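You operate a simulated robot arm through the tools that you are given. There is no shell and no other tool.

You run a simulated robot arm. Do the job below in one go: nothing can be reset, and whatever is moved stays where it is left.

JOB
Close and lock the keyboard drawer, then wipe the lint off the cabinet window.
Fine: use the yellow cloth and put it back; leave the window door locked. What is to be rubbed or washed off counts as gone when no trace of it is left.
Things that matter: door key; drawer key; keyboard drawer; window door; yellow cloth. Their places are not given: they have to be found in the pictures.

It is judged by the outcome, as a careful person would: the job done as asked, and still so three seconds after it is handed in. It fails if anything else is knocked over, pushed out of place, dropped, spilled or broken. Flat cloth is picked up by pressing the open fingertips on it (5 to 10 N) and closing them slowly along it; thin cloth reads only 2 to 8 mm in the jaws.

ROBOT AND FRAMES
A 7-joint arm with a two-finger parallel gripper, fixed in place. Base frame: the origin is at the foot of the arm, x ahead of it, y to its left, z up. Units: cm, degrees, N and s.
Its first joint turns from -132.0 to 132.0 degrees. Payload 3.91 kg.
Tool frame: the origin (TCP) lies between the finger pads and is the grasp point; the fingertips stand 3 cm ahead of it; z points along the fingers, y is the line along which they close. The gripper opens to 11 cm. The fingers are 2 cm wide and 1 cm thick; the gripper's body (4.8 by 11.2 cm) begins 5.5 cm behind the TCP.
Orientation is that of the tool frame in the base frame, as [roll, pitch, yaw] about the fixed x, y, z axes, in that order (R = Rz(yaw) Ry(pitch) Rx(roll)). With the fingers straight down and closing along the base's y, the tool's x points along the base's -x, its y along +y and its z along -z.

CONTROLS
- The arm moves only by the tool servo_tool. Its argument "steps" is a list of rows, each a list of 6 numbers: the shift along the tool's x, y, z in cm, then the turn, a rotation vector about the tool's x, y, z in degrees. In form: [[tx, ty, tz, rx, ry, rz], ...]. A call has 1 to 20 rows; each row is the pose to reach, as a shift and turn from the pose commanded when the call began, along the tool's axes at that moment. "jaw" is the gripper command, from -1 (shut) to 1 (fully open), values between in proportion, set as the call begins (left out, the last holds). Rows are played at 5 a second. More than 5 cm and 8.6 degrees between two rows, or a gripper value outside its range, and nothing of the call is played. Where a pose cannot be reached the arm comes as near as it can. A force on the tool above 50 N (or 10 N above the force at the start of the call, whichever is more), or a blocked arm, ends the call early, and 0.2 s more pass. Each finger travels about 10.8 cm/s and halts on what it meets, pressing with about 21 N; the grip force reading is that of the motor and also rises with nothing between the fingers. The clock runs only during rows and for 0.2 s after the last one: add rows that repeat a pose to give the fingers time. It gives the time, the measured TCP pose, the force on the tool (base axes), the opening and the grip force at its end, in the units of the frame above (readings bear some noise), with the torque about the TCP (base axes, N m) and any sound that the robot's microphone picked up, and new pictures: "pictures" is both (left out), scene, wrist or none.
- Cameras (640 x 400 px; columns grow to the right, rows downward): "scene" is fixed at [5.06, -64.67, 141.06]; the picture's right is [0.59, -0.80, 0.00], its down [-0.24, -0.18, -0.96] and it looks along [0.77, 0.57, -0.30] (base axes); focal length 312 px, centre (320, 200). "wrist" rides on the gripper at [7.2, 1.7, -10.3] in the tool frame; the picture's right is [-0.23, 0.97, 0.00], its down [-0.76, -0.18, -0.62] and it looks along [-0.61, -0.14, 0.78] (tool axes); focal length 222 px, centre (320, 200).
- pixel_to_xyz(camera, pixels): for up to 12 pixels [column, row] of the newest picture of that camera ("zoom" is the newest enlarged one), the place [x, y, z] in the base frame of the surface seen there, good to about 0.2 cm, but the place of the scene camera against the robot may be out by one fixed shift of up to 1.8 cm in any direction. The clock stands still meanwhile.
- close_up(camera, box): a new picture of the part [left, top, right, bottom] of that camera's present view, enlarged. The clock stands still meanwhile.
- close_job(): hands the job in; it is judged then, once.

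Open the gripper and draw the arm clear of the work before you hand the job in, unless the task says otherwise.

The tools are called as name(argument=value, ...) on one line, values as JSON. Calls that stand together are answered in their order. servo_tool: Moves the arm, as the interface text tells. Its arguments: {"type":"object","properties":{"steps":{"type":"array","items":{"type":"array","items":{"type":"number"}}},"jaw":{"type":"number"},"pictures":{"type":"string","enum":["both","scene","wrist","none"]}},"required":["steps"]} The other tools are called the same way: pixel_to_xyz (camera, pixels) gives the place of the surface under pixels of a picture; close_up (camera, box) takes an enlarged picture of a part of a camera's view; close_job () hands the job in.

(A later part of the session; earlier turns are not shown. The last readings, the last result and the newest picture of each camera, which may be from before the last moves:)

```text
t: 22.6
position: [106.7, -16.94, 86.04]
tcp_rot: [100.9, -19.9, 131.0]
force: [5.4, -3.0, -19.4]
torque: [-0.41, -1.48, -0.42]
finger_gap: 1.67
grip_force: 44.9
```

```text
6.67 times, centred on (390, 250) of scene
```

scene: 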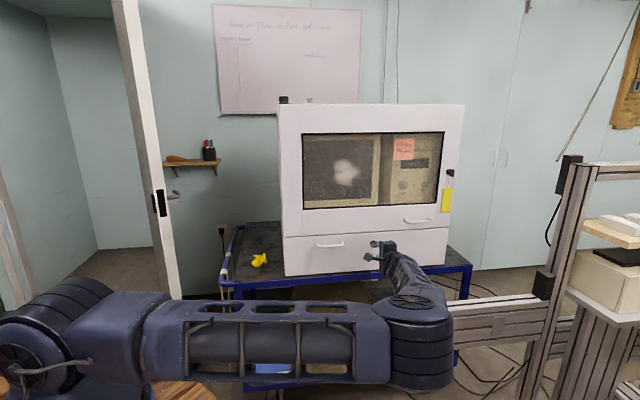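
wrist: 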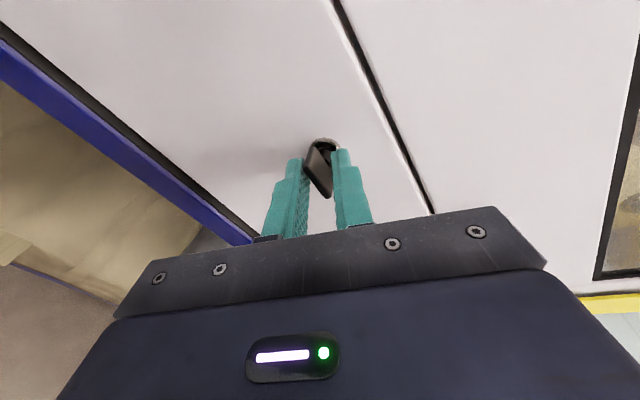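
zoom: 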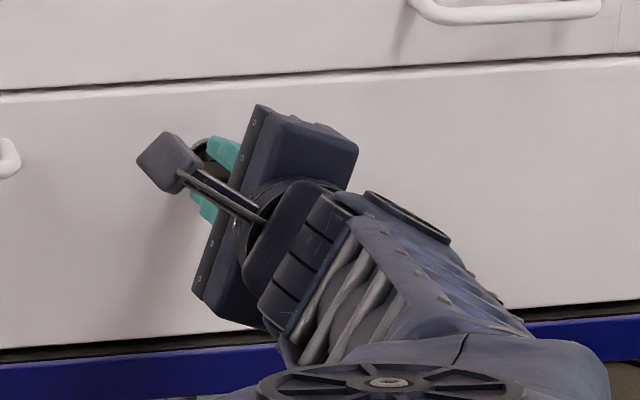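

The bow stayed horizontal: clockwise is a stop. I turn back and go counter-clockwise to −20° to see whether the bow follows.

servo_tool(steps=[[0, 0, 0, 0, 0, -5], [0, 0, 0, 0, 0, -10], [0, 0, 0, 0, 0, -15], [0, 0, 0, 0, 0, -20], [0, 0, 0, 0, 0, -24], [0, 0, 0, 0, 0, -28], [0, 0, 0, 0, 0, -32], [0, 0, 0, 0, 0, -36], [0, 0, 0, 0, 0, -40], [0, 0, 0, 0, 0, -40]], pictures="wrist")

close_up(camera="wrist", box=[250, 120, 400, 230])

```text
t: 24.8
position: [106.81, -16.78, 86.05]
tcp_rot: [100.8, 19.5, 138.7]
force: [-10.2, 5.3, -21.1]
torque: [0.54, -0.45, 0.09]
finger_gap: 1.1
grip_force: 45.2
```

wrist: 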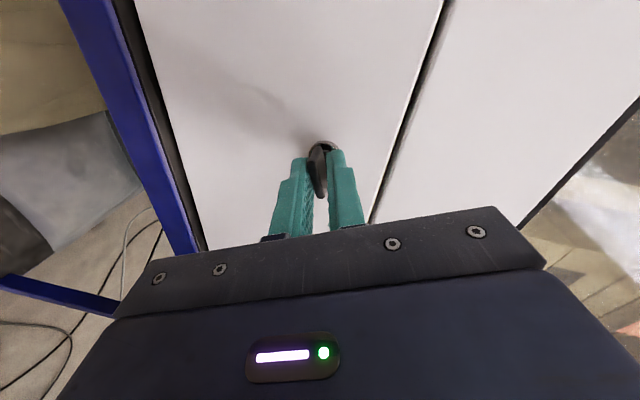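

```text
3.64 times, centred on (325, 175) of wrist
```

zoom: 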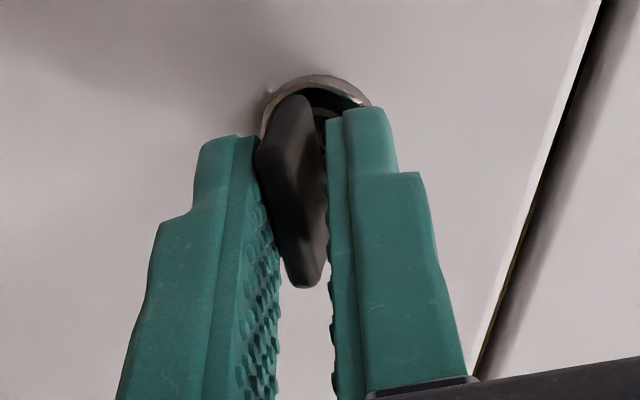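

Now the bow follows the fingers (gap 1.1, bow aligned with the pads), so counter-clockwise is right. I ease the side force by a 0.15 cm shift and turn another 35°.

servo_tool(steps=[[0.14, -0.1, 0, 0, 0, 0], [0.14, -0.1, 0, 0, 0, -5], [0.14, -0.1, 0, 0, 0, -10], [0.14, -0.1, 0, 0, 0, -15], [0.14, -0.1, 0, 0, 0, -20], [0.14, -0.1, 0, 0, 0, -25], [0.14, -0.1, 0, 0, 0, -30], [0.14, -0.1, 0, 0, 0, -35], [0.14, -0.1, 0, 0, 0, -35]], pictures="wrist")

close_up(camera="wrist", box=[250, 120, 400, 230])

```text
t: 26.8
position: [106.71, -16.98, 86.1]
tcp_rot: [107.5, 53.7, 149.1]
force: [-9.6, -37.4, -19.9]
torque: [-0.36, 0.26, 0.71]
finger_gap: 0.77
grip_force: 44.9
```

wrist: 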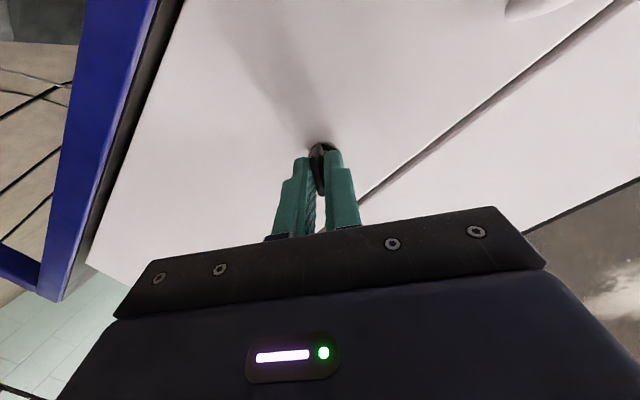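

```text
3.64 times, centred on (325, 175) of wrist
```

zoom: 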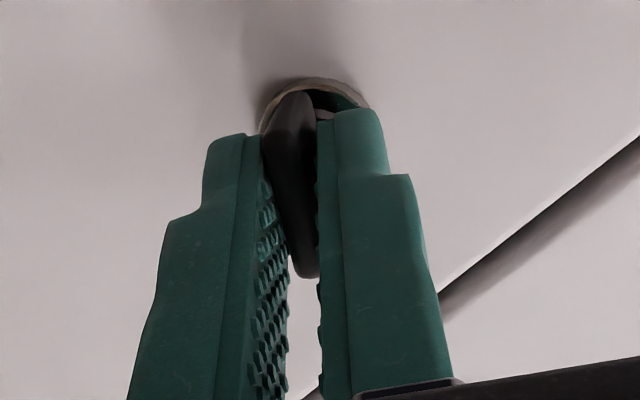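

The key is at about −55° but side forces have grown (≈43 N). I relieve them: back off 0.2 cm and shift 0.2 cm along −y before finishing the turn.

servo_tool(steps=[[0.02, -0.1, -0.1, 0, 0, 0], [0.04, -0.2, -0.2, 0, 0, 0], [0.04, -0.2, -0.2, 0, 0, 0]], pictures="none")

```text
t: 27.6
position: [106.8, -16.96, 85.95]
tcp_rot: [107.3, 53.6, 149.0]
force: [18.6, -23.5, -2.2]
torque: [-0.19, 0.08, 0.69]
finger_gap: 0.8
grip_force: 45.0
```

The push-out force is gone; a sideways force of ~30 N toward +u remains. I shift 0.2 cm to the right and turn the remaining 35°.

servo_tool(steps=[[-0.06, -0.08, 0, 0, 0, 0], [-0.12, -0.16, 0, 0, 0, -3], [-0.12, -0.16, 0, 0, 0, -8], [-0.12, -0.16, 0, 0, 0, -13], [-0.12, -0.16, 0, 0, 0, -18], [-0.12, -0.16, 0, 0, 0, -23], [-0.12, -0.16, 0, 0, 0, -28], [-0.12, -0.16, 0, 0, 0, -32], [-0.12, -0.16, 0, 0, 0, -35], [-0.12, -0.16, 0, 0, 0, -35]], pictures="both")

close_up(camera="wrist", box=[250, 120, 400, 230])

```text
t: 29.8
position: [106.63, -17.1, 86.02]
tcp_rot: [179.3, 79.7, -136.0]
force: [-7.8, 5.0, -2.7]
torque: [0.97, -0.96, 0.18]
finger_gap: 0.6
grip_force: 44.9
```

scene: 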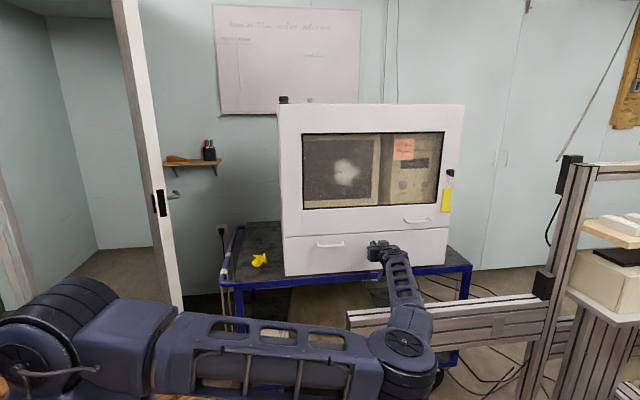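
wrist: 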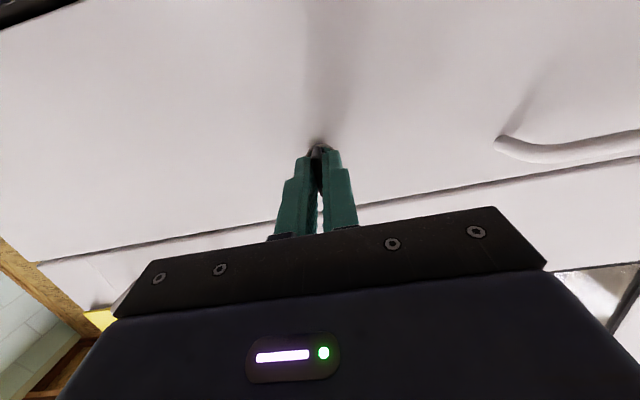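

```text
3.64 times, centred on (325, 175) of wrist
```

zoom: 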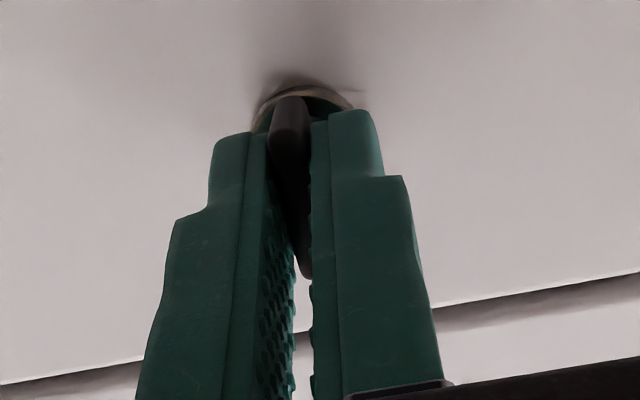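

The bow is now vertical with a 0.6 cm gap. I turn a little further (−10°) to feel whether it is at its end stop.

servo_tool(steps=[[0, 0, 0, 0, 0, -4], [0, 0, 0, 0, 0, -7], [0, 0, 0, 0, 0, -10], [0, 0, 0, 0, 0, -10]], pictures="wrist")

close_up(camera="wrist", box=[250, 120, 400, 230])

```text
t: 30.8
position: [106.66, -17.11, 85.97]
tcp_rot: [-136.5, 75.7, -90.6]
force: [-6.6, 14.2, -1.7]
torque: [0.77, 0.56, -0.41]
finger_gap: 0.88
grip_force: 45.2
```

wrist: 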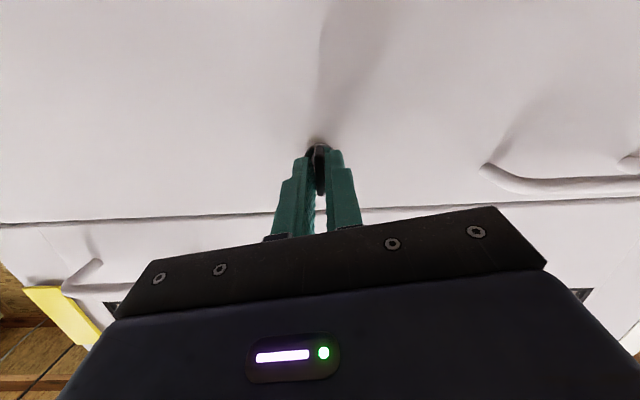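

```text
3.64 times, centred on (325, 175) of wrist
```

zoom: 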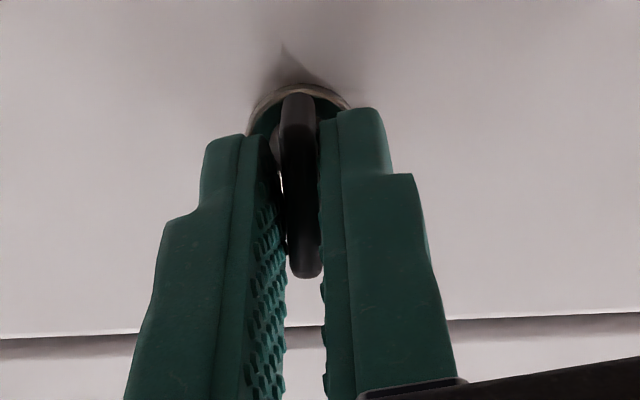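

Torque about the axis rises to ~0.9 N·m and the gap opens: the key is at its end stop, vertical like the door's key. I turn back 10°, open the jaws and draw back.

servo_tool(steps=[[0, 0, 0, 0, 0, 5], [0, 0, 0, 0, 0, 10], [0, 0, 0, 0, 0, 10]], pictures="none")

servo_tool(steps=[[0, 0, 0, 0, 0, 0], [0, 0, 0, 0, 0, 0], [0, 0, -1, 0, 0, 0], [0, 0, -3, 0, 0, 0], [0, 0, -5, 0, 0, 0], [0, 0, -7, 0, 0, 0], [0, 0, -9, 0, 0, 0], [0, 0, -9, 0, 0, 0]], jaw=-0.3, pictures="both")

close_up(camera="wrist", box=[250, 70, 400, 180])

```text
t: 31.6
position: [106.7, -17.14, 86.02]
tcp_rot: [179.0, 79.7, -136.1]
force: [-10.8, 17.5, -6.2]
torque: [0.04, 0.02, 0.41]
finger_gap: 0.6
grip_force: 44.7
```

```text
t: 33.4
position: [100.6, -23.55, 87.63]
tcp_rot: [179.2, 79.6, -135.9]
force: [0.8, 0.7, 0.5]
torque: [0.0, 0.0, 0.04]
finger_gap: 3.86
grip_force: 0.1
```

scene: 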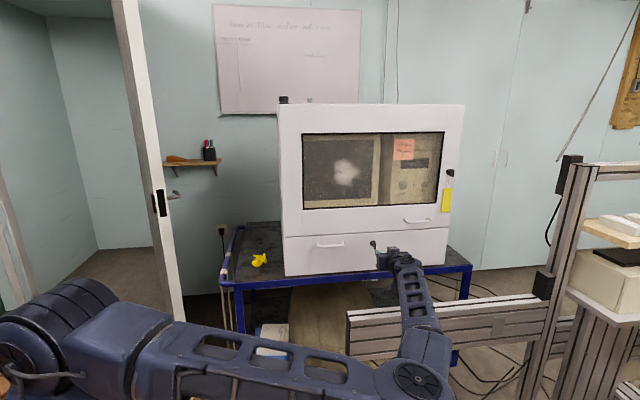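
wrist: 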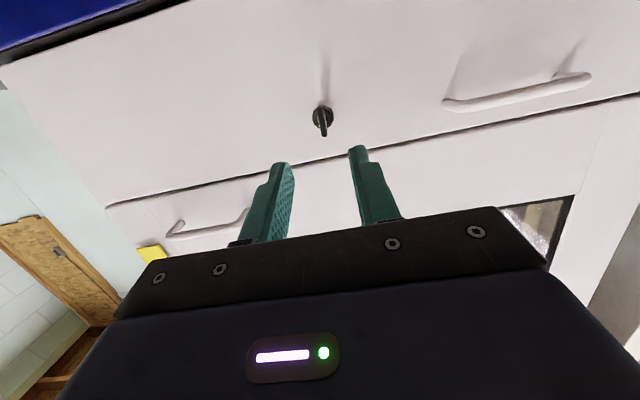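

```text
3.64 times, centred on (325, 125) of wrist
```

zoom: 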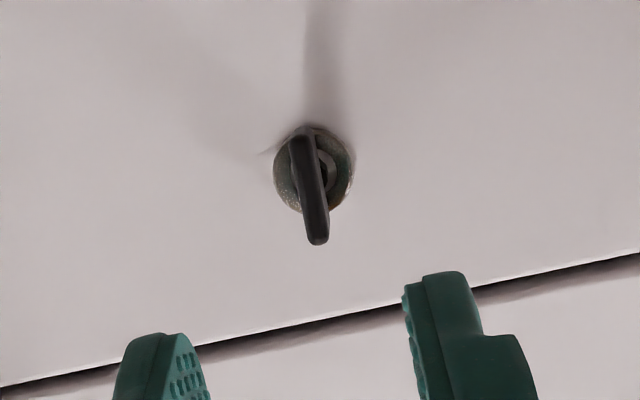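

The key stands vertical and the drawer stays shut. I will check the lock with a light pull on the drawer handle, so I measure the handle (bar from about (447,105) to (585,78)).

pixel_to_xyz(camera="wrist", pixels=[[450, 104], [470, 104], [500, 99], [530, 93], [560, 86], [583, 80], [520, 80], [515, 115], [325, 110], [323, 128], [322, 105], [321, 134]])

close_up(camera="wrist", box=[420, 30, 620, 150])

```text
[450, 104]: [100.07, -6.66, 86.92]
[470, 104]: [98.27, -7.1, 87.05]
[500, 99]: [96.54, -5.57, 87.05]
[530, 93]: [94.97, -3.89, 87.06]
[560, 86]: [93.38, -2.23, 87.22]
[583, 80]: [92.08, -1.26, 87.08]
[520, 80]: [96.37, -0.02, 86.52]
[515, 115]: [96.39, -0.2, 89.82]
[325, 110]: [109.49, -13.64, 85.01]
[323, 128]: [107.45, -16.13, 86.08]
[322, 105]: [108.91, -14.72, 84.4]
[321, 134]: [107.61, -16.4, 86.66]
```

```text
3.20 times, centred on (520, 90) of wrist
```

zoom: 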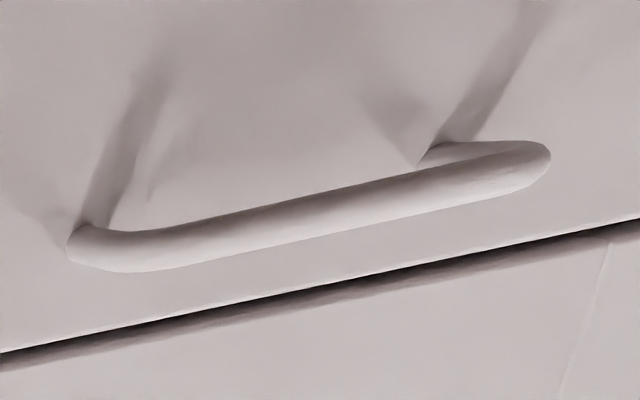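

The handle bar runs u≈66–74.5 at z≈87.1, front face x+y≈91. I roll +90° and move to 6.5 cm in front of the bar's middle.

servo_tool(steps=[[-0.1, 1.35, 0.18, 0, 0, 7], [-0.2, 2.7, 0.35, 0, 0, 14], [-0.3, 4.05, 0.53, 0, 0, 21], [-0.4, 5.4, 0.7, 0, 0, 28], [-0.5, 6.75, 0.88, 0, 0, 35], [-0.6, 8.1, 1.06, 0, 0, 42], [-0.7, 9.45, 1.23, 0, 0, 49], [-0.8, 10.8, 1.4, 0, 0, 56], [-0.9, 12.2, 1.6, 0, 0, 63], [-1.0, 13.5, 1.76, 0, 0, 70], [-1.1, 14.9, 1.94, 0, 0, 77], [-1.2, 16.2, 2.11, 0, 0, 84], [-1.29, 17.57, 2.29, 0, 0, 90], [-1.29, 17.57, 2.29, 0, 0, 90]], pictures="both")

```text
t: 36.4
position: [89.59, -8.9, 88.44]
tcp_rot: [100.3, -0.2, 134.8]
force: [-0.1, 0.1, -0.2]
torque: [0.01, 0.0, -0.02]
finger_gap: 3.85
grip_force: 0.0
```

scene: 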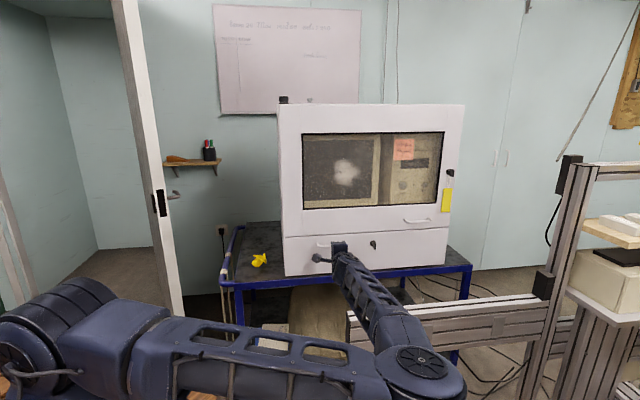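
wrist: 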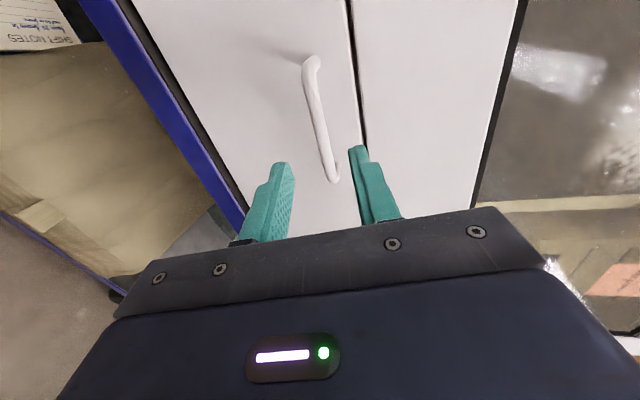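

The bar lies between the open fingers. I advance 6.4 cm so the fingers pass above and below it.

servo_tool(steps=[[-0.15, 0, 1.6, 0, 0, 0], [-0.3, 0.02, 3.2, 0, 0, 0], [-0.45, 0.03, 4.8, 0, 0, 0], [-0.57, 0.03, 6.4, 0, 0, 0], [-0.57, 0.03, 6.4, 0, 0, 0]], pictures="wrist")

close_up(camera="wrist", box=[250, 90, 400, 230])

```text
t: 37.6
position: [94.75, -5.16, 87.35]
tcp_rot: [100.4, 0.0, 134.9]
force: [-0.7, -0.4, -0.2]
torque: [-0.01, 0.0, -0.03]
finger_gap: 3.87
grip_force: 0.0
```

wrist: 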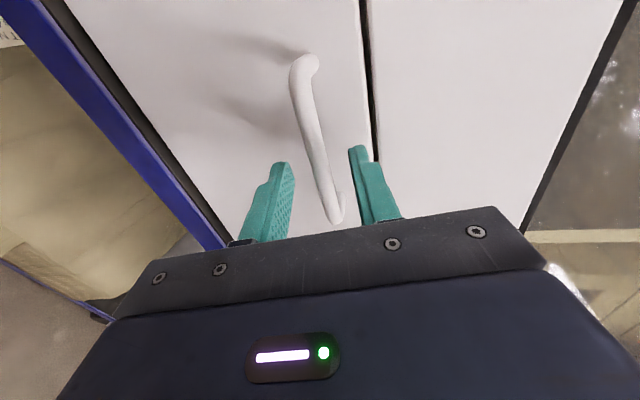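

```text
2.86 times, centred on (325, 160) of wrist
```

zoom: 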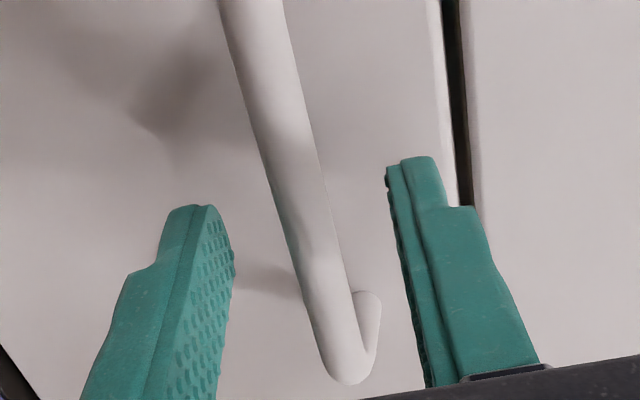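

Bar is between the fingers with tips past it. I close the jaws gently around it and then pull back 0.6 cm in small steps, reading the force.

servo_tool(steps=[[0, 0, 0, 0, 0, 0], [0, 0, 0, 0, 0, 0], [0, 0, 0, 0, 0, 0], [0, 0, 0, 0, 0, 0]], jaw=-1, pictures="none")

servo_tool(steps=[[0, 0, -0.15, 0, 0, 0], [0, 0, -0.3, 0, 0, 0], [0, 0, -0.3, 0, 0, 0]], pictures="wrist")

```text
t: 38.6
position: [94.67, -5.08, 87.54]
tcp_rot: [100.1, -0.1, 134.9]
force: [6.8, -0.9, 26.5]
torque: [0.19, -0.43, 0.65]
finger_gap: 1.06
grip_force: 45.3
```

```text
t: 39.4
position: [94.43, -5.51, 87.42]
tcp_rot: [100.2, -0.1, 134.9]
force: [3.0, 1.4, 28.0]
torque: [0.03, -0.56, -0.34]
finger_gap: 1.07
grip_force: 45.1
```

wrist: 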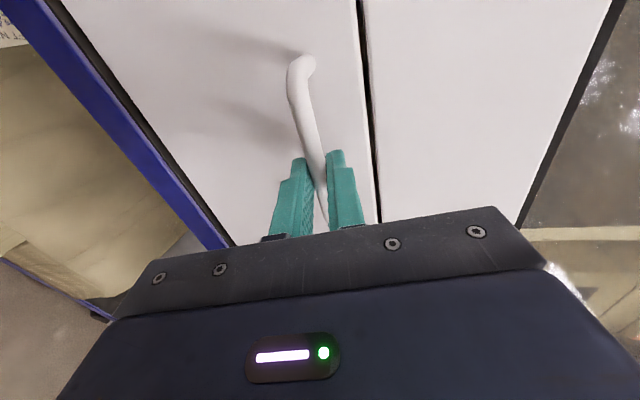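

A 0.3 cm pull shows no resistance yet (could be play or slip). I pull a further 0.6 cm and look.

servo_tool(steps=[[0, 0.1, -0.2, 0, 0, 0], [0, 0.2, -0.4, 0, 0, 0], [0, 0.2, -0.6, 0, 0, 0], [0, 0.2, -0.6, 0, 0, 0]], pictures="wrist")

pixel_to_xyz(camera="wrist", pixels=[[250, 120], [270, 150], [330, 100], [400, 120], [420, 150], [450, 120], [345, 60], [385, 60], [240, 60], [230, 100]])

```text
t: 40.4
position: [94.11, -5.79, 87.57]
tcp_rot: [100.3, -0.2, 134.9]
force: [-1.9, 0.0, -20.9]
torque: [-0.66, -0.23, -0.89]
finger_gap: 1.07
grip_force: 45.0
```

wrist: 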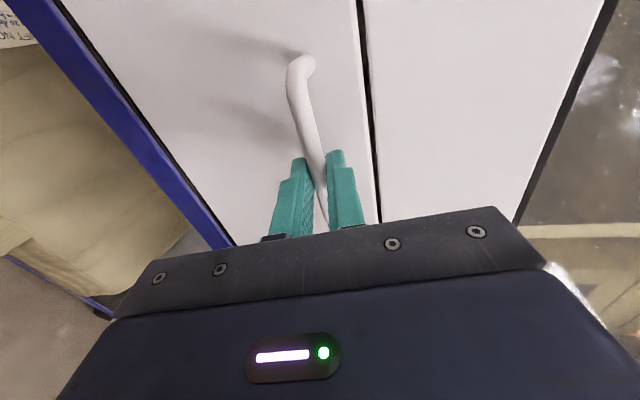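

```text
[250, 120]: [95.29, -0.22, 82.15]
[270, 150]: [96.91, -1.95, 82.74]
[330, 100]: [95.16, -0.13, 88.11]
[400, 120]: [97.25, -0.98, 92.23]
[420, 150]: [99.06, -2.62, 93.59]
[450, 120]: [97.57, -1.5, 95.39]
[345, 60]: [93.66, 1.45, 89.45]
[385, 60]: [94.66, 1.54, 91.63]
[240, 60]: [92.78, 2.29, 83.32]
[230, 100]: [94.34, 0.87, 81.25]
```

The drawer front is now at x+y≈95.07 while the door is at 96.25: the drawer came out 0.8 cm without resistance, so the lock has not engaged (or has play). I pull 1 cm more to tell which.

servo_tool(steps=[[0, -0.05, -0.25, 0, 0, 0], [0, -0.1, -0.5, 0, 0, 0], [0, -0.1, -0.75, 0, 0, 0], [0, -0.1, -1.0, 0, 0, 0], [0, -0.1, -1.0, 0, 0, 0]], pictures="both")

pixel_to_xyz(camera="wrist", pixels=[[250, 120], [270, 150], [330, 100], [400, 120], [420, 150], [450, 120], [345, 60], [385, 60], [240, 60], [230, 100]])

```text
t: 41.6
position: [93.55, -6.24, 87.55]
tcp_rot: [100.4, -0.3, 134.9]
force: [2.8, -1.0, -45.2]
torque: [-0.97, -0.03, -1.0]
finger_gap: 1.08
grip_force: 44.9
```

scene: 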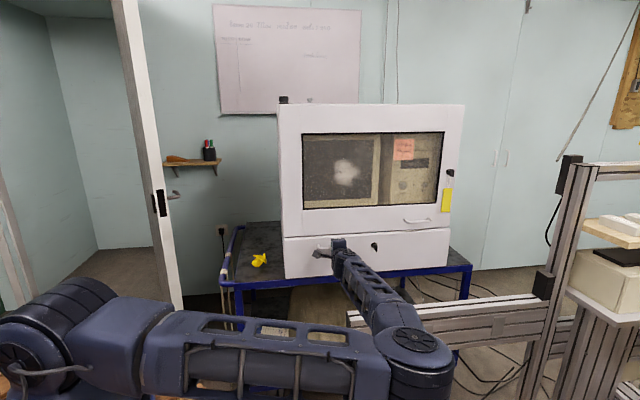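
wrist: 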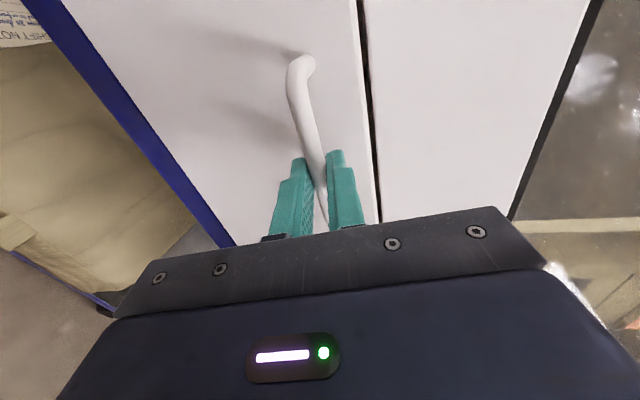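

```text
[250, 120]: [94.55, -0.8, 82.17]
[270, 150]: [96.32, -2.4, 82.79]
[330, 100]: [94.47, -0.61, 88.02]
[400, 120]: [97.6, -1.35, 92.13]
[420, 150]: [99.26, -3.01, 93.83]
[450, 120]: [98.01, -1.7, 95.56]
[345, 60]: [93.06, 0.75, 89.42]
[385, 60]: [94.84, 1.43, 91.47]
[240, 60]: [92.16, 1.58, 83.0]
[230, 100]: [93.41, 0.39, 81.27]
```

The drawer keeps sliding out (front now x+y≈93.8), so the lock isn't holding. I look closely at the key and the top edge of the drawer for a bolt before deciding.

close_up(camera="scene", box=[350, 222, 410, 262])

close_up(camera="scene", box=[280, 215, 460, 285])

```text
10.00 times, centred on (380, 242) of scene
```

zoom: 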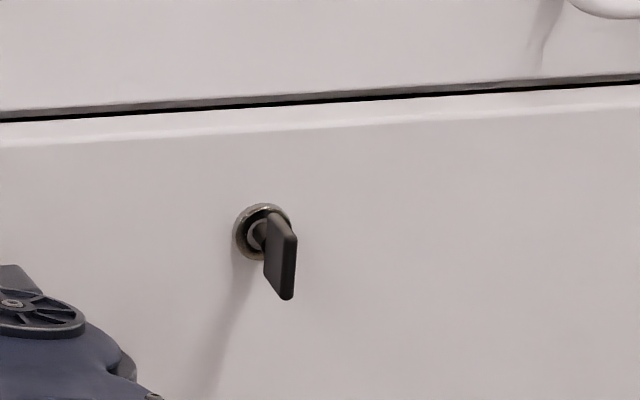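

```text
3.56 times, centred on (370, 250) of scene
```

zoom: 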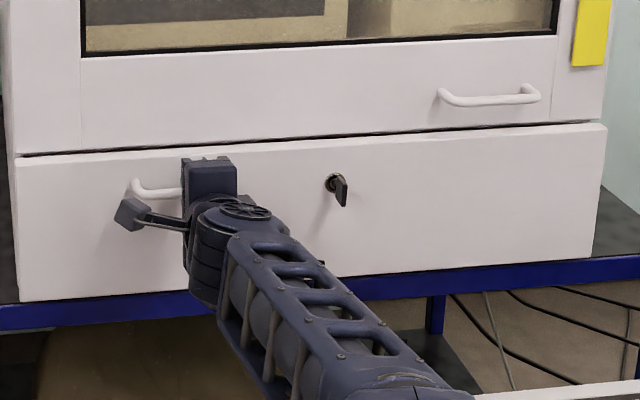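

The key is vertical and the drawer merely sits unlatched. I lower slightly to relieve the vertical load, push the drawer fully home against its stop by the handle, and then test the pull again.

servo_tool(steps=[[0, -0.2, 0.03, 0, 0, 0], [0, -0.37, 0.07, 0, 0, 0], [0, -0.29, 0.56, 0, 0, 0], [0, -0.2, 1.05, 0, 0, 0], [0, -0.13, 1.45, 0, 0, 0], [0, -0.08, 1.74, 0, 0, 0], [0, -0.04, 1.94, 0, 0, 0], [0, -0.01, 2.13, 0, 0, 0], [0, -0.01, 2.13, 0, 0, 0]], pictures="none")

pixel_to_xyz(camera="wrist", pixels=[[250, 120], [270, 150], [330, 100], [400, 120], [420, 150], [450, 120], [345, 60], [385, 60], [240, 60], [230, 100]])

```text
t: 43.6
position: [94.81, -5.0, 87.48]
tcp_rot: [100.2, -0.1, 135.0]
force: [-29.4, -22.4, 1.5]
torque: [-0.28, -0.14, 0.19]
finger_gap: 1.08
grip_force: 44.5
```

```text
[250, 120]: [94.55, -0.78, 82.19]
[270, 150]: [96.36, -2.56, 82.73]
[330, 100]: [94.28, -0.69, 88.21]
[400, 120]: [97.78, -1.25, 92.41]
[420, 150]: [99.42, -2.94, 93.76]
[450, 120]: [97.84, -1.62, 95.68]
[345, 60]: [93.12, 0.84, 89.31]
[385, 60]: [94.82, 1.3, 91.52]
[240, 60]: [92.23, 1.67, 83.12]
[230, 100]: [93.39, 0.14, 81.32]
```

Pushed home with about 37 N against the stop. Now I pull back along the normal again in small steps to test the latch.

servo_tool(steps=[[0, -0.05, -0.3, 0, 0, 0], [0, -0.07, -0.4, 0, 0, 0], [0, -0.09, -0.5, 0, 0, 0], [0, -0.1, -0.6, 0, 0, 0], [0, -0.12, -0.7, 0, 0, 0], [0, -0.12, -0.7, 0, 0, 0]], pictures="wrist")

pixel_to_xyz(camera="wrist", pixels=[[250, 120], [270, 150], [330, 100], [400, 120], [420, 150], [450, 120], [345, 60], [385, 60], [240, 60], [230, 100]])

```text
t: 45.0
position: [94.29, -5.51, 87.48]
tcp_rot: [100.4, -0.1, 135.0]
force: [-1.4, 2.8, -2.5]
torque: [-0.33, -0.26, -0.37]
finger_gap: 1.09
grip_force: 44.9
```

wrist: 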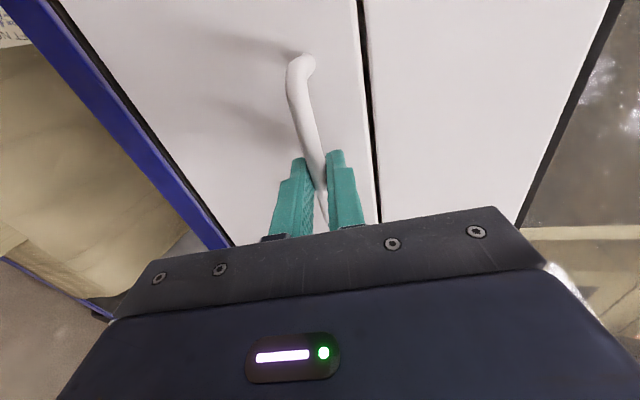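

```text
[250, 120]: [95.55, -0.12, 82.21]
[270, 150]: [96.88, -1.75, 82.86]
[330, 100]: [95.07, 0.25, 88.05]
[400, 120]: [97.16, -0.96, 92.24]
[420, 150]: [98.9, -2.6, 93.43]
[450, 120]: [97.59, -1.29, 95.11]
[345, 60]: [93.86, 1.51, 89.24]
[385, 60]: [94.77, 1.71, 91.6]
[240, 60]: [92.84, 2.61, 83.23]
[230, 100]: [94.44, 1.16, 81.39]
```

The front reads x+y≈95.4 vs door 96.3: the drawer still follows, so with the key as it stands it is not latched. I push it home, release the handle and back off; then I'll hold the key itself, press the drawer in while turning, and test by pulling on the key.

servo_tool(steps=[[0, 0.05, 0.3, 0, 0, 0], [0, 0.1, 0.55, 0, 0, 0], [0, 0.12, 0.68, 0, 0, 0], [0, 0.12, 0.68, 0, 0, 0]], pictures="none")

servo_tool(steps=[[0, 0, 0, 0, 0, 0], [0, 0, 0, 0, 0, 0], [0, 0, -1.5, 0, 0, 0], [0, 0, -3.5, 0, 0, 0], [0, 0, -5.5, 0, 0, 0], [0, 0, -7.5, 0, 0, 0], [0, 0, -7.5, 0, 0, 0]], jaw=-0.27, pictures="wrist")

pixel_to_xyz(camera="wrist", pixels=[[250, 120], [270, 150], [330, 80], [400, 120], [420, 150], [450, 120], [320, 60], [385, 60], [240, 60], [200, 80]])

```text
t: 46.0
position: [94.85, -5.13, 87.41]
tcp_rot: [100.2, -0.2, 134.9]
force: [-31.7, -19.2, -3.0]
torque: [-0.38, -0.1, 0.19]
finger_gap: 1.09
grip_force: 44.8
```

```text
t: 47.6
position: [89.85, -10.18, 88.71]
tcp_rot: [100.3, -0.2, 134.9]
force: [0.2, 1.2, 0.1]
torque: [0.0, -0.01, 0.0]
finger_gap: 4.04
grip_force: 0.0
```

wrist: 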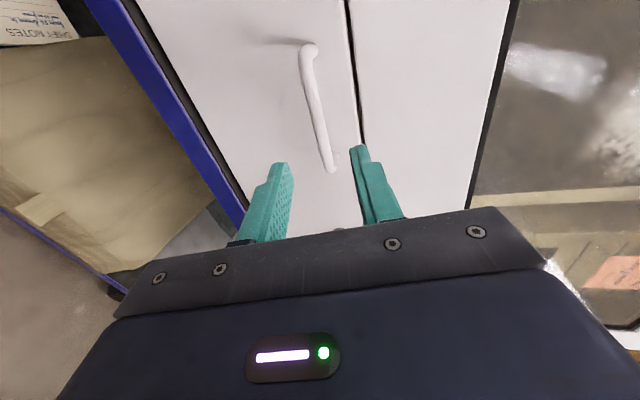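

```text
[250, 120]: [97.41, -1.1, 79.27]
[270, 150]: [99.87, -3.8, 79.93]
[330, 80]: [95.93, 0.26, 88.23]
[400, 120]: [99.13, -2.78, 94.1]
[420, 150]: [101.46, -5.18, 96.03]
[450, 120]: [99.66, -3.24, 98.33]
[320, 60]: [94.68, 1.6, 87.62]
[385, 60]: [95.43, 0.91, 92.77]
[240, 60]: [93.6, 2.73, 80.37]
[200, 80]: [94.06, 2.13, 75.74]
```

The drawer is flush again. I return to the pre-key pose, rolling −90° so the fingers close horizontally on the vertical bow.

servo_tool(steps=[[-1.3, -0.1, -0.13, 0, 0, -7], [-2.6, -0.2, -0.25, 0, 0, -14], [-3.9, -0.32, -0.38, 0, 0, -21], [-5.2, -0.43, -0.5, 0, 0, -28], [-6.6, -0.53, -0.63, 0, 0, -35], [-7.9, -0.64, -0.76, 0, 0, -42], [-9.2, -0.75, -0.88, 0, 0, -49], [-10.5, -0.85, -1.0, 0, 0, -56], [-11.8, -0.96, -1.14, 0, 0, -63], [-13.1, -1.07, -1.26, 0, 0, -70], [-14.4, -1.17, -1.39, 0, 0, -77], [-15.8, -1.28, -1.5, 0, 0, -84], [-17.06, -1.38, -1.64, 0, 0, -90], [-17.06, -1.38, -1.64, 0, 0, -90]], pictures="wrist")

close_up(camera="wrist", box=[250, 70, 400, 180])

pixel_to_xyz(camera="wrist", pixels=[[321, 134], [323, 128], [323, 122], [322, 115], [321, 107], [322, 104], [330, 112], [300, 110], [350, 110], [325, 95], [322, 131], [340, 130]])

```text
t: 50.6
position: [100.35, -23.64, 87.57]
tcp_rot: [179.6, 79.7, -135.5]
force: [0.0, 0.0, 0.3]
torque: [-0.02, -0.01, 0.0]
finger_gap: 4.01
grip_force: 0.0
```

wrist: 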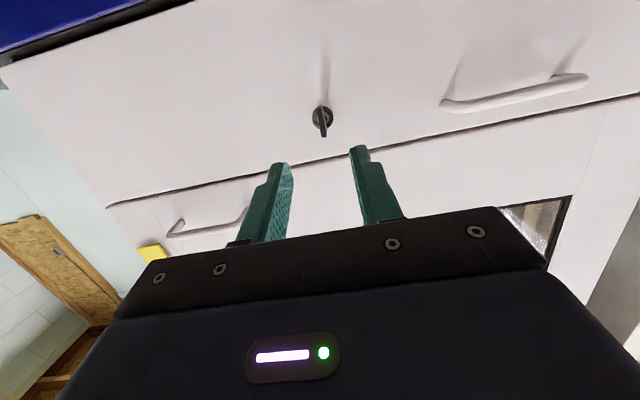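

```text
3.64 times, centred on (325, 125) of wrist
```

zoom: 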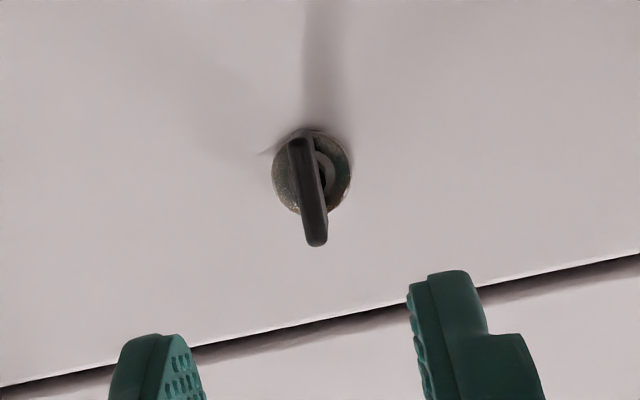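

```text
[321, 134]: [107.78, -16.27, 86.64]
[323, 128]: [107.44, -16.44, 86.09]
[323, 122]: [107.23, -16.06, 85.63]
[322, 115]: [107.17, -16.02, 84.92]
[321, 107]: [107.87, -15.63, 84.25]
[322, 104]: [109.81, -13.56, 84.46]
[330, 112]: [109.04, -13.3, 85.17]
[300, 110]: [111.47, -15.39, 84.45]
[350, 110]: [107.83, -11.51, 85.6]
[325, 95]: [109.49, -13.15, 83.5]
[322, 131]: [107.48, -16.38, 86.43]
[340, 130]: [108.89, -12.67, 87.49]
```

Bow is vertical, centred at u≈87.4, z≈85.65. I advance so the fingers straddle it.

servo_tool(steps=[[0, 0.05, 2.2, 0, 0, 0], [-0.02, 0.1, 4.4, 0, 0, 0], [-0.04, 0.15, 6.4, 0, 0, 0], [-0.06, 0.2, 8.2, 0, 0, 0], [-0.08, 0.26, 9.76, 0, 0, 0], [-0.08, 0.26, 9.76, 0, 0, 0]], pictures="wrist")

close_up(camera="wrist", box=[250, 110, 400, 220])

```text
t: 52.0
position: [106.98, -16.72, 85.92]
tcp_rot: [179.4, 79.7, -135.7]
force: [-0.5, -0.1, -0.2]
torque: [0.01, 0.01, 0.01]
finger_gap: 4.0
grip_force: 0.1
```

wrist: 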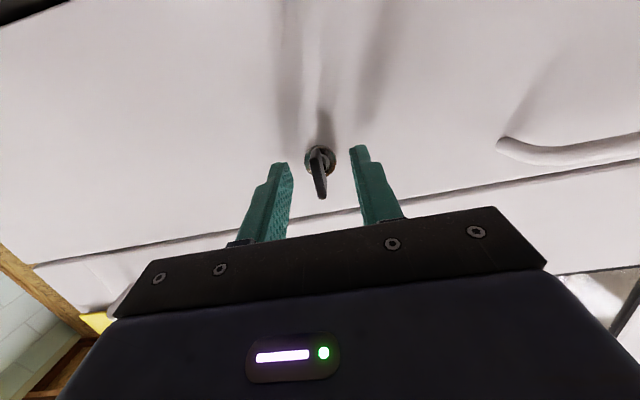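

```text
3.64 times, centred on (325, 165) of wrist
```

zoom: 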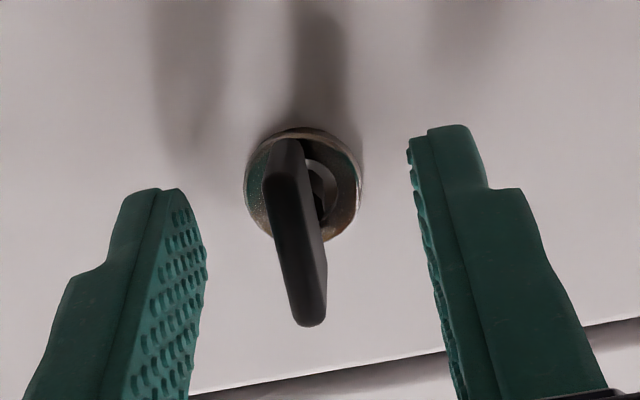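

Centred. I close on the bow and then push in slightly along the normal to seat the drawer.

servo_tool(steps=[[0, 0, 0, 0, 0, 0], [0, 0, 0, 0, 0, 0], [0, 0, 0, 0, 0, 0], [0, 0, 0, 0, 0, 0]], jaw=-1, pictures="wrist")

close_up(camera="wrist", box=[250, 110, 400, 220])

```text
t: 53.0
position: [106.86, -16.77, 86.01]
tcp_rot: [179.2, 79.7, -136.0]
force: [10.4, -5.6, 0.1]
torque: [0.0, -0.01, -0.27]
finger_gap: 0.88
grip_force: 45.0
```

wrist: 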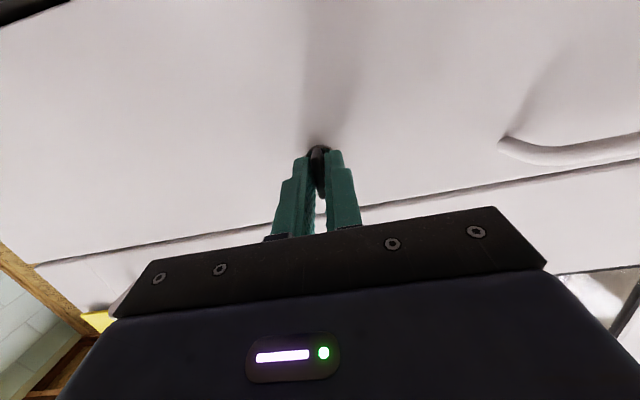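

```text
3.64 times, centred on (325, 165) of wrist
```

zoom: 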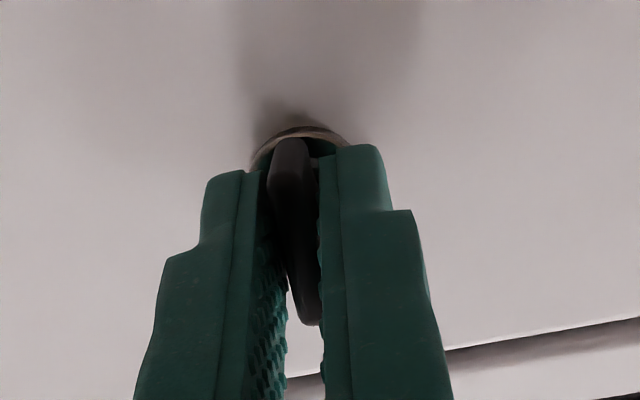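

The gap reads 0.88 rather than 0.60, so the bow may not be quite in line with the pads. I turn −5° further to see whether the gap shrinks (bow angle) or torque builds.

servo_tool(steps=[[0, 0.05, 0, 0, 0, -3], [0, 0.05, 0, 0, 0, -6], [0, 0.05, 0, 0, 0, -6]], pictures="none")

servo_tool(steps=[[0, 0, 0, 0, 0, -3], [0, 0, 0, 0, 0, -6], [0, 0, 0, 0, 0, -6]], pictures="none")

```text
t: 53.8
position: [106.97, -16.69, 85.84]
tcp_rot: [-150.5, 78.1, -105.2]
force: [12.1, -14.9, 0.9]
torque: [-0.82, 0.76, -0.74]
finger_gap: 0.89
grip_force: 45.5
```

```text
t: 54.6
position: [106.95, -16.74, 85.93]
tcp_rot: [-131.2, 74.4, -85.5]
force: [22.3, -18.4, -0.6]
torque: [0.9, 0.35, -0.44]
finger_gap: 1.0
grip_force: 45.0
```

The stop is at about −95°: gap only grows with torque 0.9 N·m beyond that. With the key held at its stop I now press the drawer in and then pull lightly to test the latch.

servo_tool(steps=[[-0.03, -0.1, 0.15, 0, 0, 0], [-0.05, -0.2, 0.3, 0, 0, 0], [-0.05, -0.2, 0.3, 0, 0, 0]], pictures="none")

servo_tool(steps=[[0.05, 0.01, -0.3, 0, 0, 0], [0.09, 0.02, -0.5, 0, 0, 0], [0.12, 0.02, -0.7, 0, 0, 0], [0.12, 0.02, -0.7, 0, 0, 0]], pictures="wrist")

pixel_to_xyz(camera="wrist", pixels=[[200, 100], [150, 150], [250, 80], [420, 100], [450, 80], [100, 180], [500, 200], [450, 207], [100, 280], [60, 260]])

```text
t: 55.4
position: [107.22, -16.56, 85.99]
tcp_rot: [-131.5, 74.3, -85.4]
force: [-21.4, -25.6, -3.4]
torque: [0.49, 0.76, -0.35]
finger_gap: 0.99
grip_force: 45.0
```

```text
t: 56.4
position: [106.81, -16.81, 86.01]
tcp_rot: [-131.6, 74.4, -85.5]
force: [2.7, 1.8, -3.6]
torque: [1.51, -0.34, -0.43]
finger_gap: 0.95
grip_force: 44.6
```

wrist: 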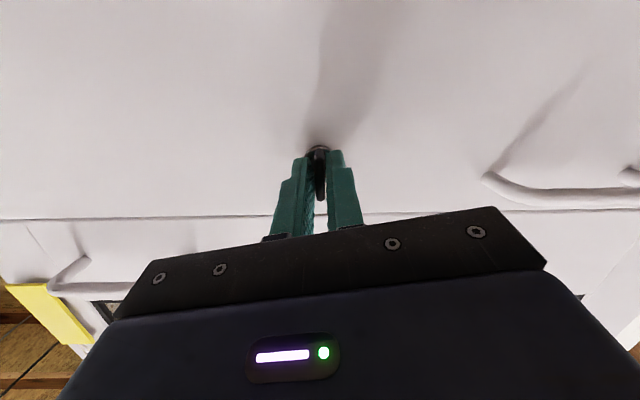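

```text
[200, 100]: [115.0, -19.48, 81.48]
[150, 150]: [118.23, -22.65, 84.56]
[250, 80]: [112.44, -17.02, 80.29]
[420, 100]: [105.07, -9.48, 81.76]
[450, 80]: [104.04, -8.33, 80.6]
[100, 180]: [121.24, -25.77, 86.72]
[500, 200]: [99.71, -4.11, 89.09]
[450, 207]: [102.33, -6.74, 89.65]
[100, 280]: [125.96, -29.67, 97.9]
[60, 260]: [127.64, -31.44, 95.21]
```

With the key at the CCW stop the drawer still came out 0.45 cm with only 3 N, so that position does not hold it. I press it home again and turn the key back clockwise in stages to test the horizontal position.

servo_tool(steps=[[-0.05, -0.01, 0.3, 0, 0, 0], [-0.09, -0.02, 0.52, 0, 0, 0], [-0.09, -0.02, 0.52, 0, 0, 6], [-0.09, -0.02, 0.52, 0, 0, 12], [-0.09, -0.02, 0.52, 0, 0, 18], [-0.09, -0.02, 0.52, 0, 0, 24], [-0.09, -0.02, 0.52, 0, 0, 30], [-0.09, -0.02, 0.52, 0, 0, 30]], pictures="none")

```text
t: 58.2
position: [107.11, -16.45, 85.99]
tcp_rot: [120.0, 69.1, 163.4]
force: [-28.7, 14.9, -0.2]
torque: [-0.16, 0.32, 1.19]
finger_gap: 0.87
grip_force: 44.8
```

Pressing in at ~10 N, with ~30 N sideways; I shift 0.2 cm left and continue clockwise 36°.

servo_tool(steps=[[0.06, 0.19, 0, 0, 0, 0], [0.06, 0.19, 0, 0, 0, 6], [0.06, 0.19, 0, 0, 0, 12], [0.06, 0.19, 0, 0, 0, 18], [0.06, 0.19, 0, 0, 0, 24], [0.06, 0.19, 0, 0, 0, 30], [0.06, 0.19, 0, 0, 0, 36], [0.06, 0.19, 0, 0, 0, 36]], pictures="none")

```text
t: 60.0
position: [107.06, -16.6, 86.07]
tcp_rot: [102.6, 35.3, 142.1]
force: [10.4, -13.1, -4.1]
torque: [0.42, -0.47, 0.68]
finger_gap: 1.1
grip_force: 45.1
```

Side force is down to 17 N. I go on to 0° (bow horizontal), keeping a light inward press.

servo_tool(steps=[[-0.09, -0.04, 0.1, 0, 0, 0], [-0.09, -0.04, 0.1, 0, 0, 6], [-0.09, -0.04, 0.1, 0, 0, 12], [-0.09, -0.04, 0.1, 0, 0, 18], [-0.09, -0.04, 0.1, 0, 0, 24], [-0.09, -0.04, 0.1, 0, 0, 30], [-0.09, -0.04, 0.1, 0, 0, 36], [-0.09, -0.04, 0.1, 0, 0, 36]], pictures="wrist")

close_up(camera="wrist", box=[250, 110, 400, 220])

```text
t: 61.8
position: [107.27, -16.4, 86.11]
tcp_rot: [100.3, -0.3, 135.0]
force: [-8.6, -7.8, -4.5]
torque: [0.71, -0.83, 0.44]
finger_gap: 1.19
grip_force: 45.2
```

wrist: 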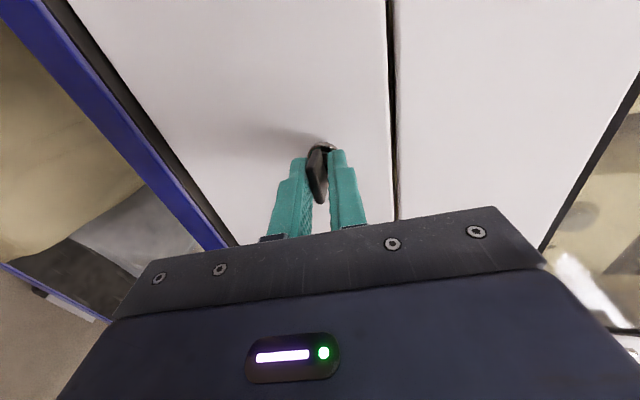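

```text
3.64 times, centred on (325, 165) of wrist
```

zoom: 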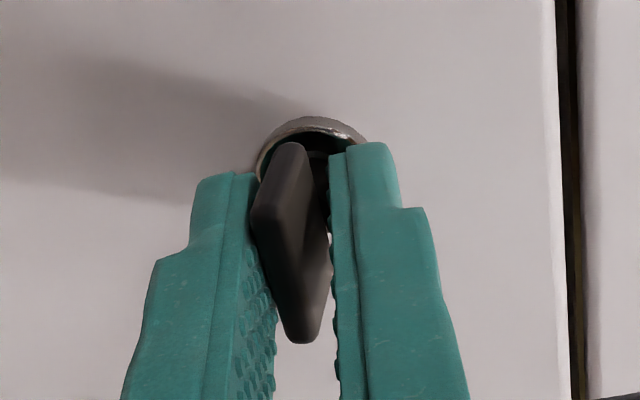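

The bow is horizontal again with the drawer pressed in (12 N). I pull out 0.7 cm along the normal to test whether the drawer is held in this position.

servo_tool(steps=[[0, -0.04, -0.2, 0, 0, 0], [0, -0.07, -0.4, 0, 0, 0], [0, -0.1, -0.55, 0, 0, 0], [0, -0.12, -0.7, 0, 0, 0], [0, -0.12, -0.7, 0, 0, 0]], pictures="wrist")

pixel_to_xyz(camera="wrist", pixels=[[200, 100], [150, 100], [250, 80], [300, 60], [350, 120], [250, 140], [440, 100], [450, 60], [480, 150], [420, 60]])

```text
t: 63.0
position: [106.77, -16.96, 86.15]
tcp_rot: [100.3, -0.2, 134.9]
force: [-7.1, 7.7, -7.5]
torque: [0.8, -0.87, 0.32]
finger_gap: 1.22
grip_force: 44.7
```

wrist: 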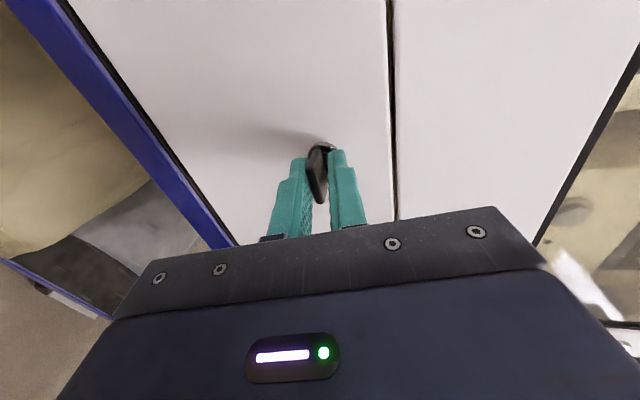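

```text
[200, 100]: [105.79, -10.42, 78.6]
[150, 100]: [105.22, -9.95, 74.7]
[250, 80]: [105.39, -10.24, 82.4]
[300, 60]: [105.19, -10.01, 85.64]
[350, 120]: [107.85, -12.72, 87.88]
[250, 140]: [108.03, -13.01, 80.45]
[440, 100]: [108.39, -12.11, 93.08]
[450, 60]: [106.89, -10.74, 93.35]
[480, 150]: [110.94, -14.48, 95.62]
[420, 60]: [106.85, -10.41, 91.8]
```

Horizontal also doesn't hold (front 95.2), as expected for "unlocked". I press the drawer hard home (~18 N) and turn counter-clockwise under that constant press so the bolt can engage with the drawer fully in.

servo_tool(steps=[[0, 0.05, 0.3, 0, 0, 0], [0, 0.1, 0.55, 0, 0, 0], [0, 0.13, 0.77, 0, 0, 0], [0, 0.13, 0.77, 0, 0, -6], [0, 0.13, 0.77, 0, 0, -12], [0, 0.13, 0.77, 0, 0, -18], [0, 0.13, 0.77, 0, 0, -24], [0, 0.13, 0.77, 0, 0, -30], [0, 0.13, 0.77, 0, 0, -36], [0, 0.13, 0.77, 0, 0, -36]], pictures="none")

```text
t: 65.2
position: [107.19, -16.51, 86.05]
tcp_rot: [102.5, 35.3, 142.3]
force: [5.0, -5.9, 12.4]
torque: [0.85, -0.89, 0.57]
finger_gap: 1.13
grip_force: 44.9
```

Press force has faded to ~0, so I add 0.18 cm inward and go on another 36°.

servo_tool(steps=[[-0.03, 0.05, 0.1, 0, 0, 0], [-0.06, 0.09, 0.18, 0, 0, 0], [-0.06, 0.09, 0.18, 0, 0, -6], [-0.06, 0.09, 0.18, 0, 0, -12], [-0.06, 0.09, 0.18, 0, 0, -18], [-0.06, 0.09, 0.18, 0, 0, -24], [-0.06, 0.09, 0.18, 0, 0, -30], [-0.06, 0.09, 0.18, 0, 0, -36], [-0.06, 0.09, 0.18, 0, 0, -36]], pictures="none")

```text
t: 67.2
position: [107.46, -16.3, 86.01]
tcp_rot: [120.4, 69.2, 163.8]
force: [-11.3, -9.8, -9.1]
torque: [0.09, -0.03, 0.43]
finger_gap: 0.89
grip_force: 44.9
```

Pressing in at 15 N with low side force. I finish the turn to the stop (30° more).

servo_tool(steps=[[0, 0, 0, 0, 0, -6], [0, 0, 0, 0, 0, -12], [0, 0, 0, 0, 0, -18], [0, 0, 0, 0, 0, -23], [0, 0, 0, 0, 0, -28], [0, 0, 0, 0, 0, -32], [0, 0, 0, 0, 0, -32]], pictures="wrist")

close_up(camera="wrist", box=[250, 110, 400, 220])

```text
t: 68.8
position: [107.3, -16.24, 86.18]
tcp_rot: [-127.1, 72.8, -80.9]
force: [7.2, -2.5, -15.0]
torque: [1.22, 0.19, -0.4]
finger_gap: 1.04
grip_force: 45.4
```

wrist: 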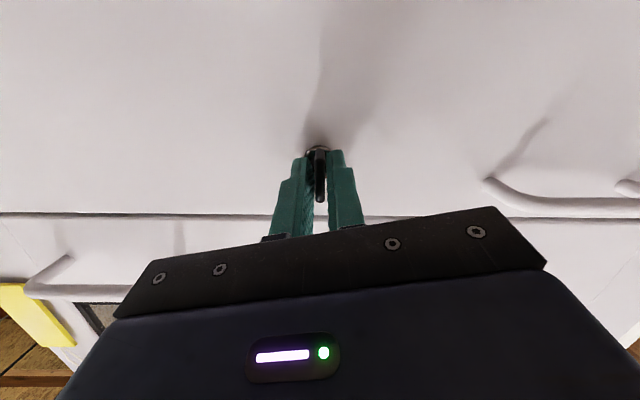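

```text
3.64 times, centred on (325, 165) of wrist
```

zoom: 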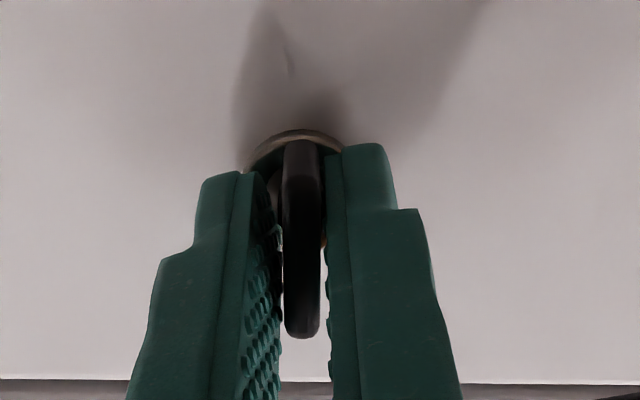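

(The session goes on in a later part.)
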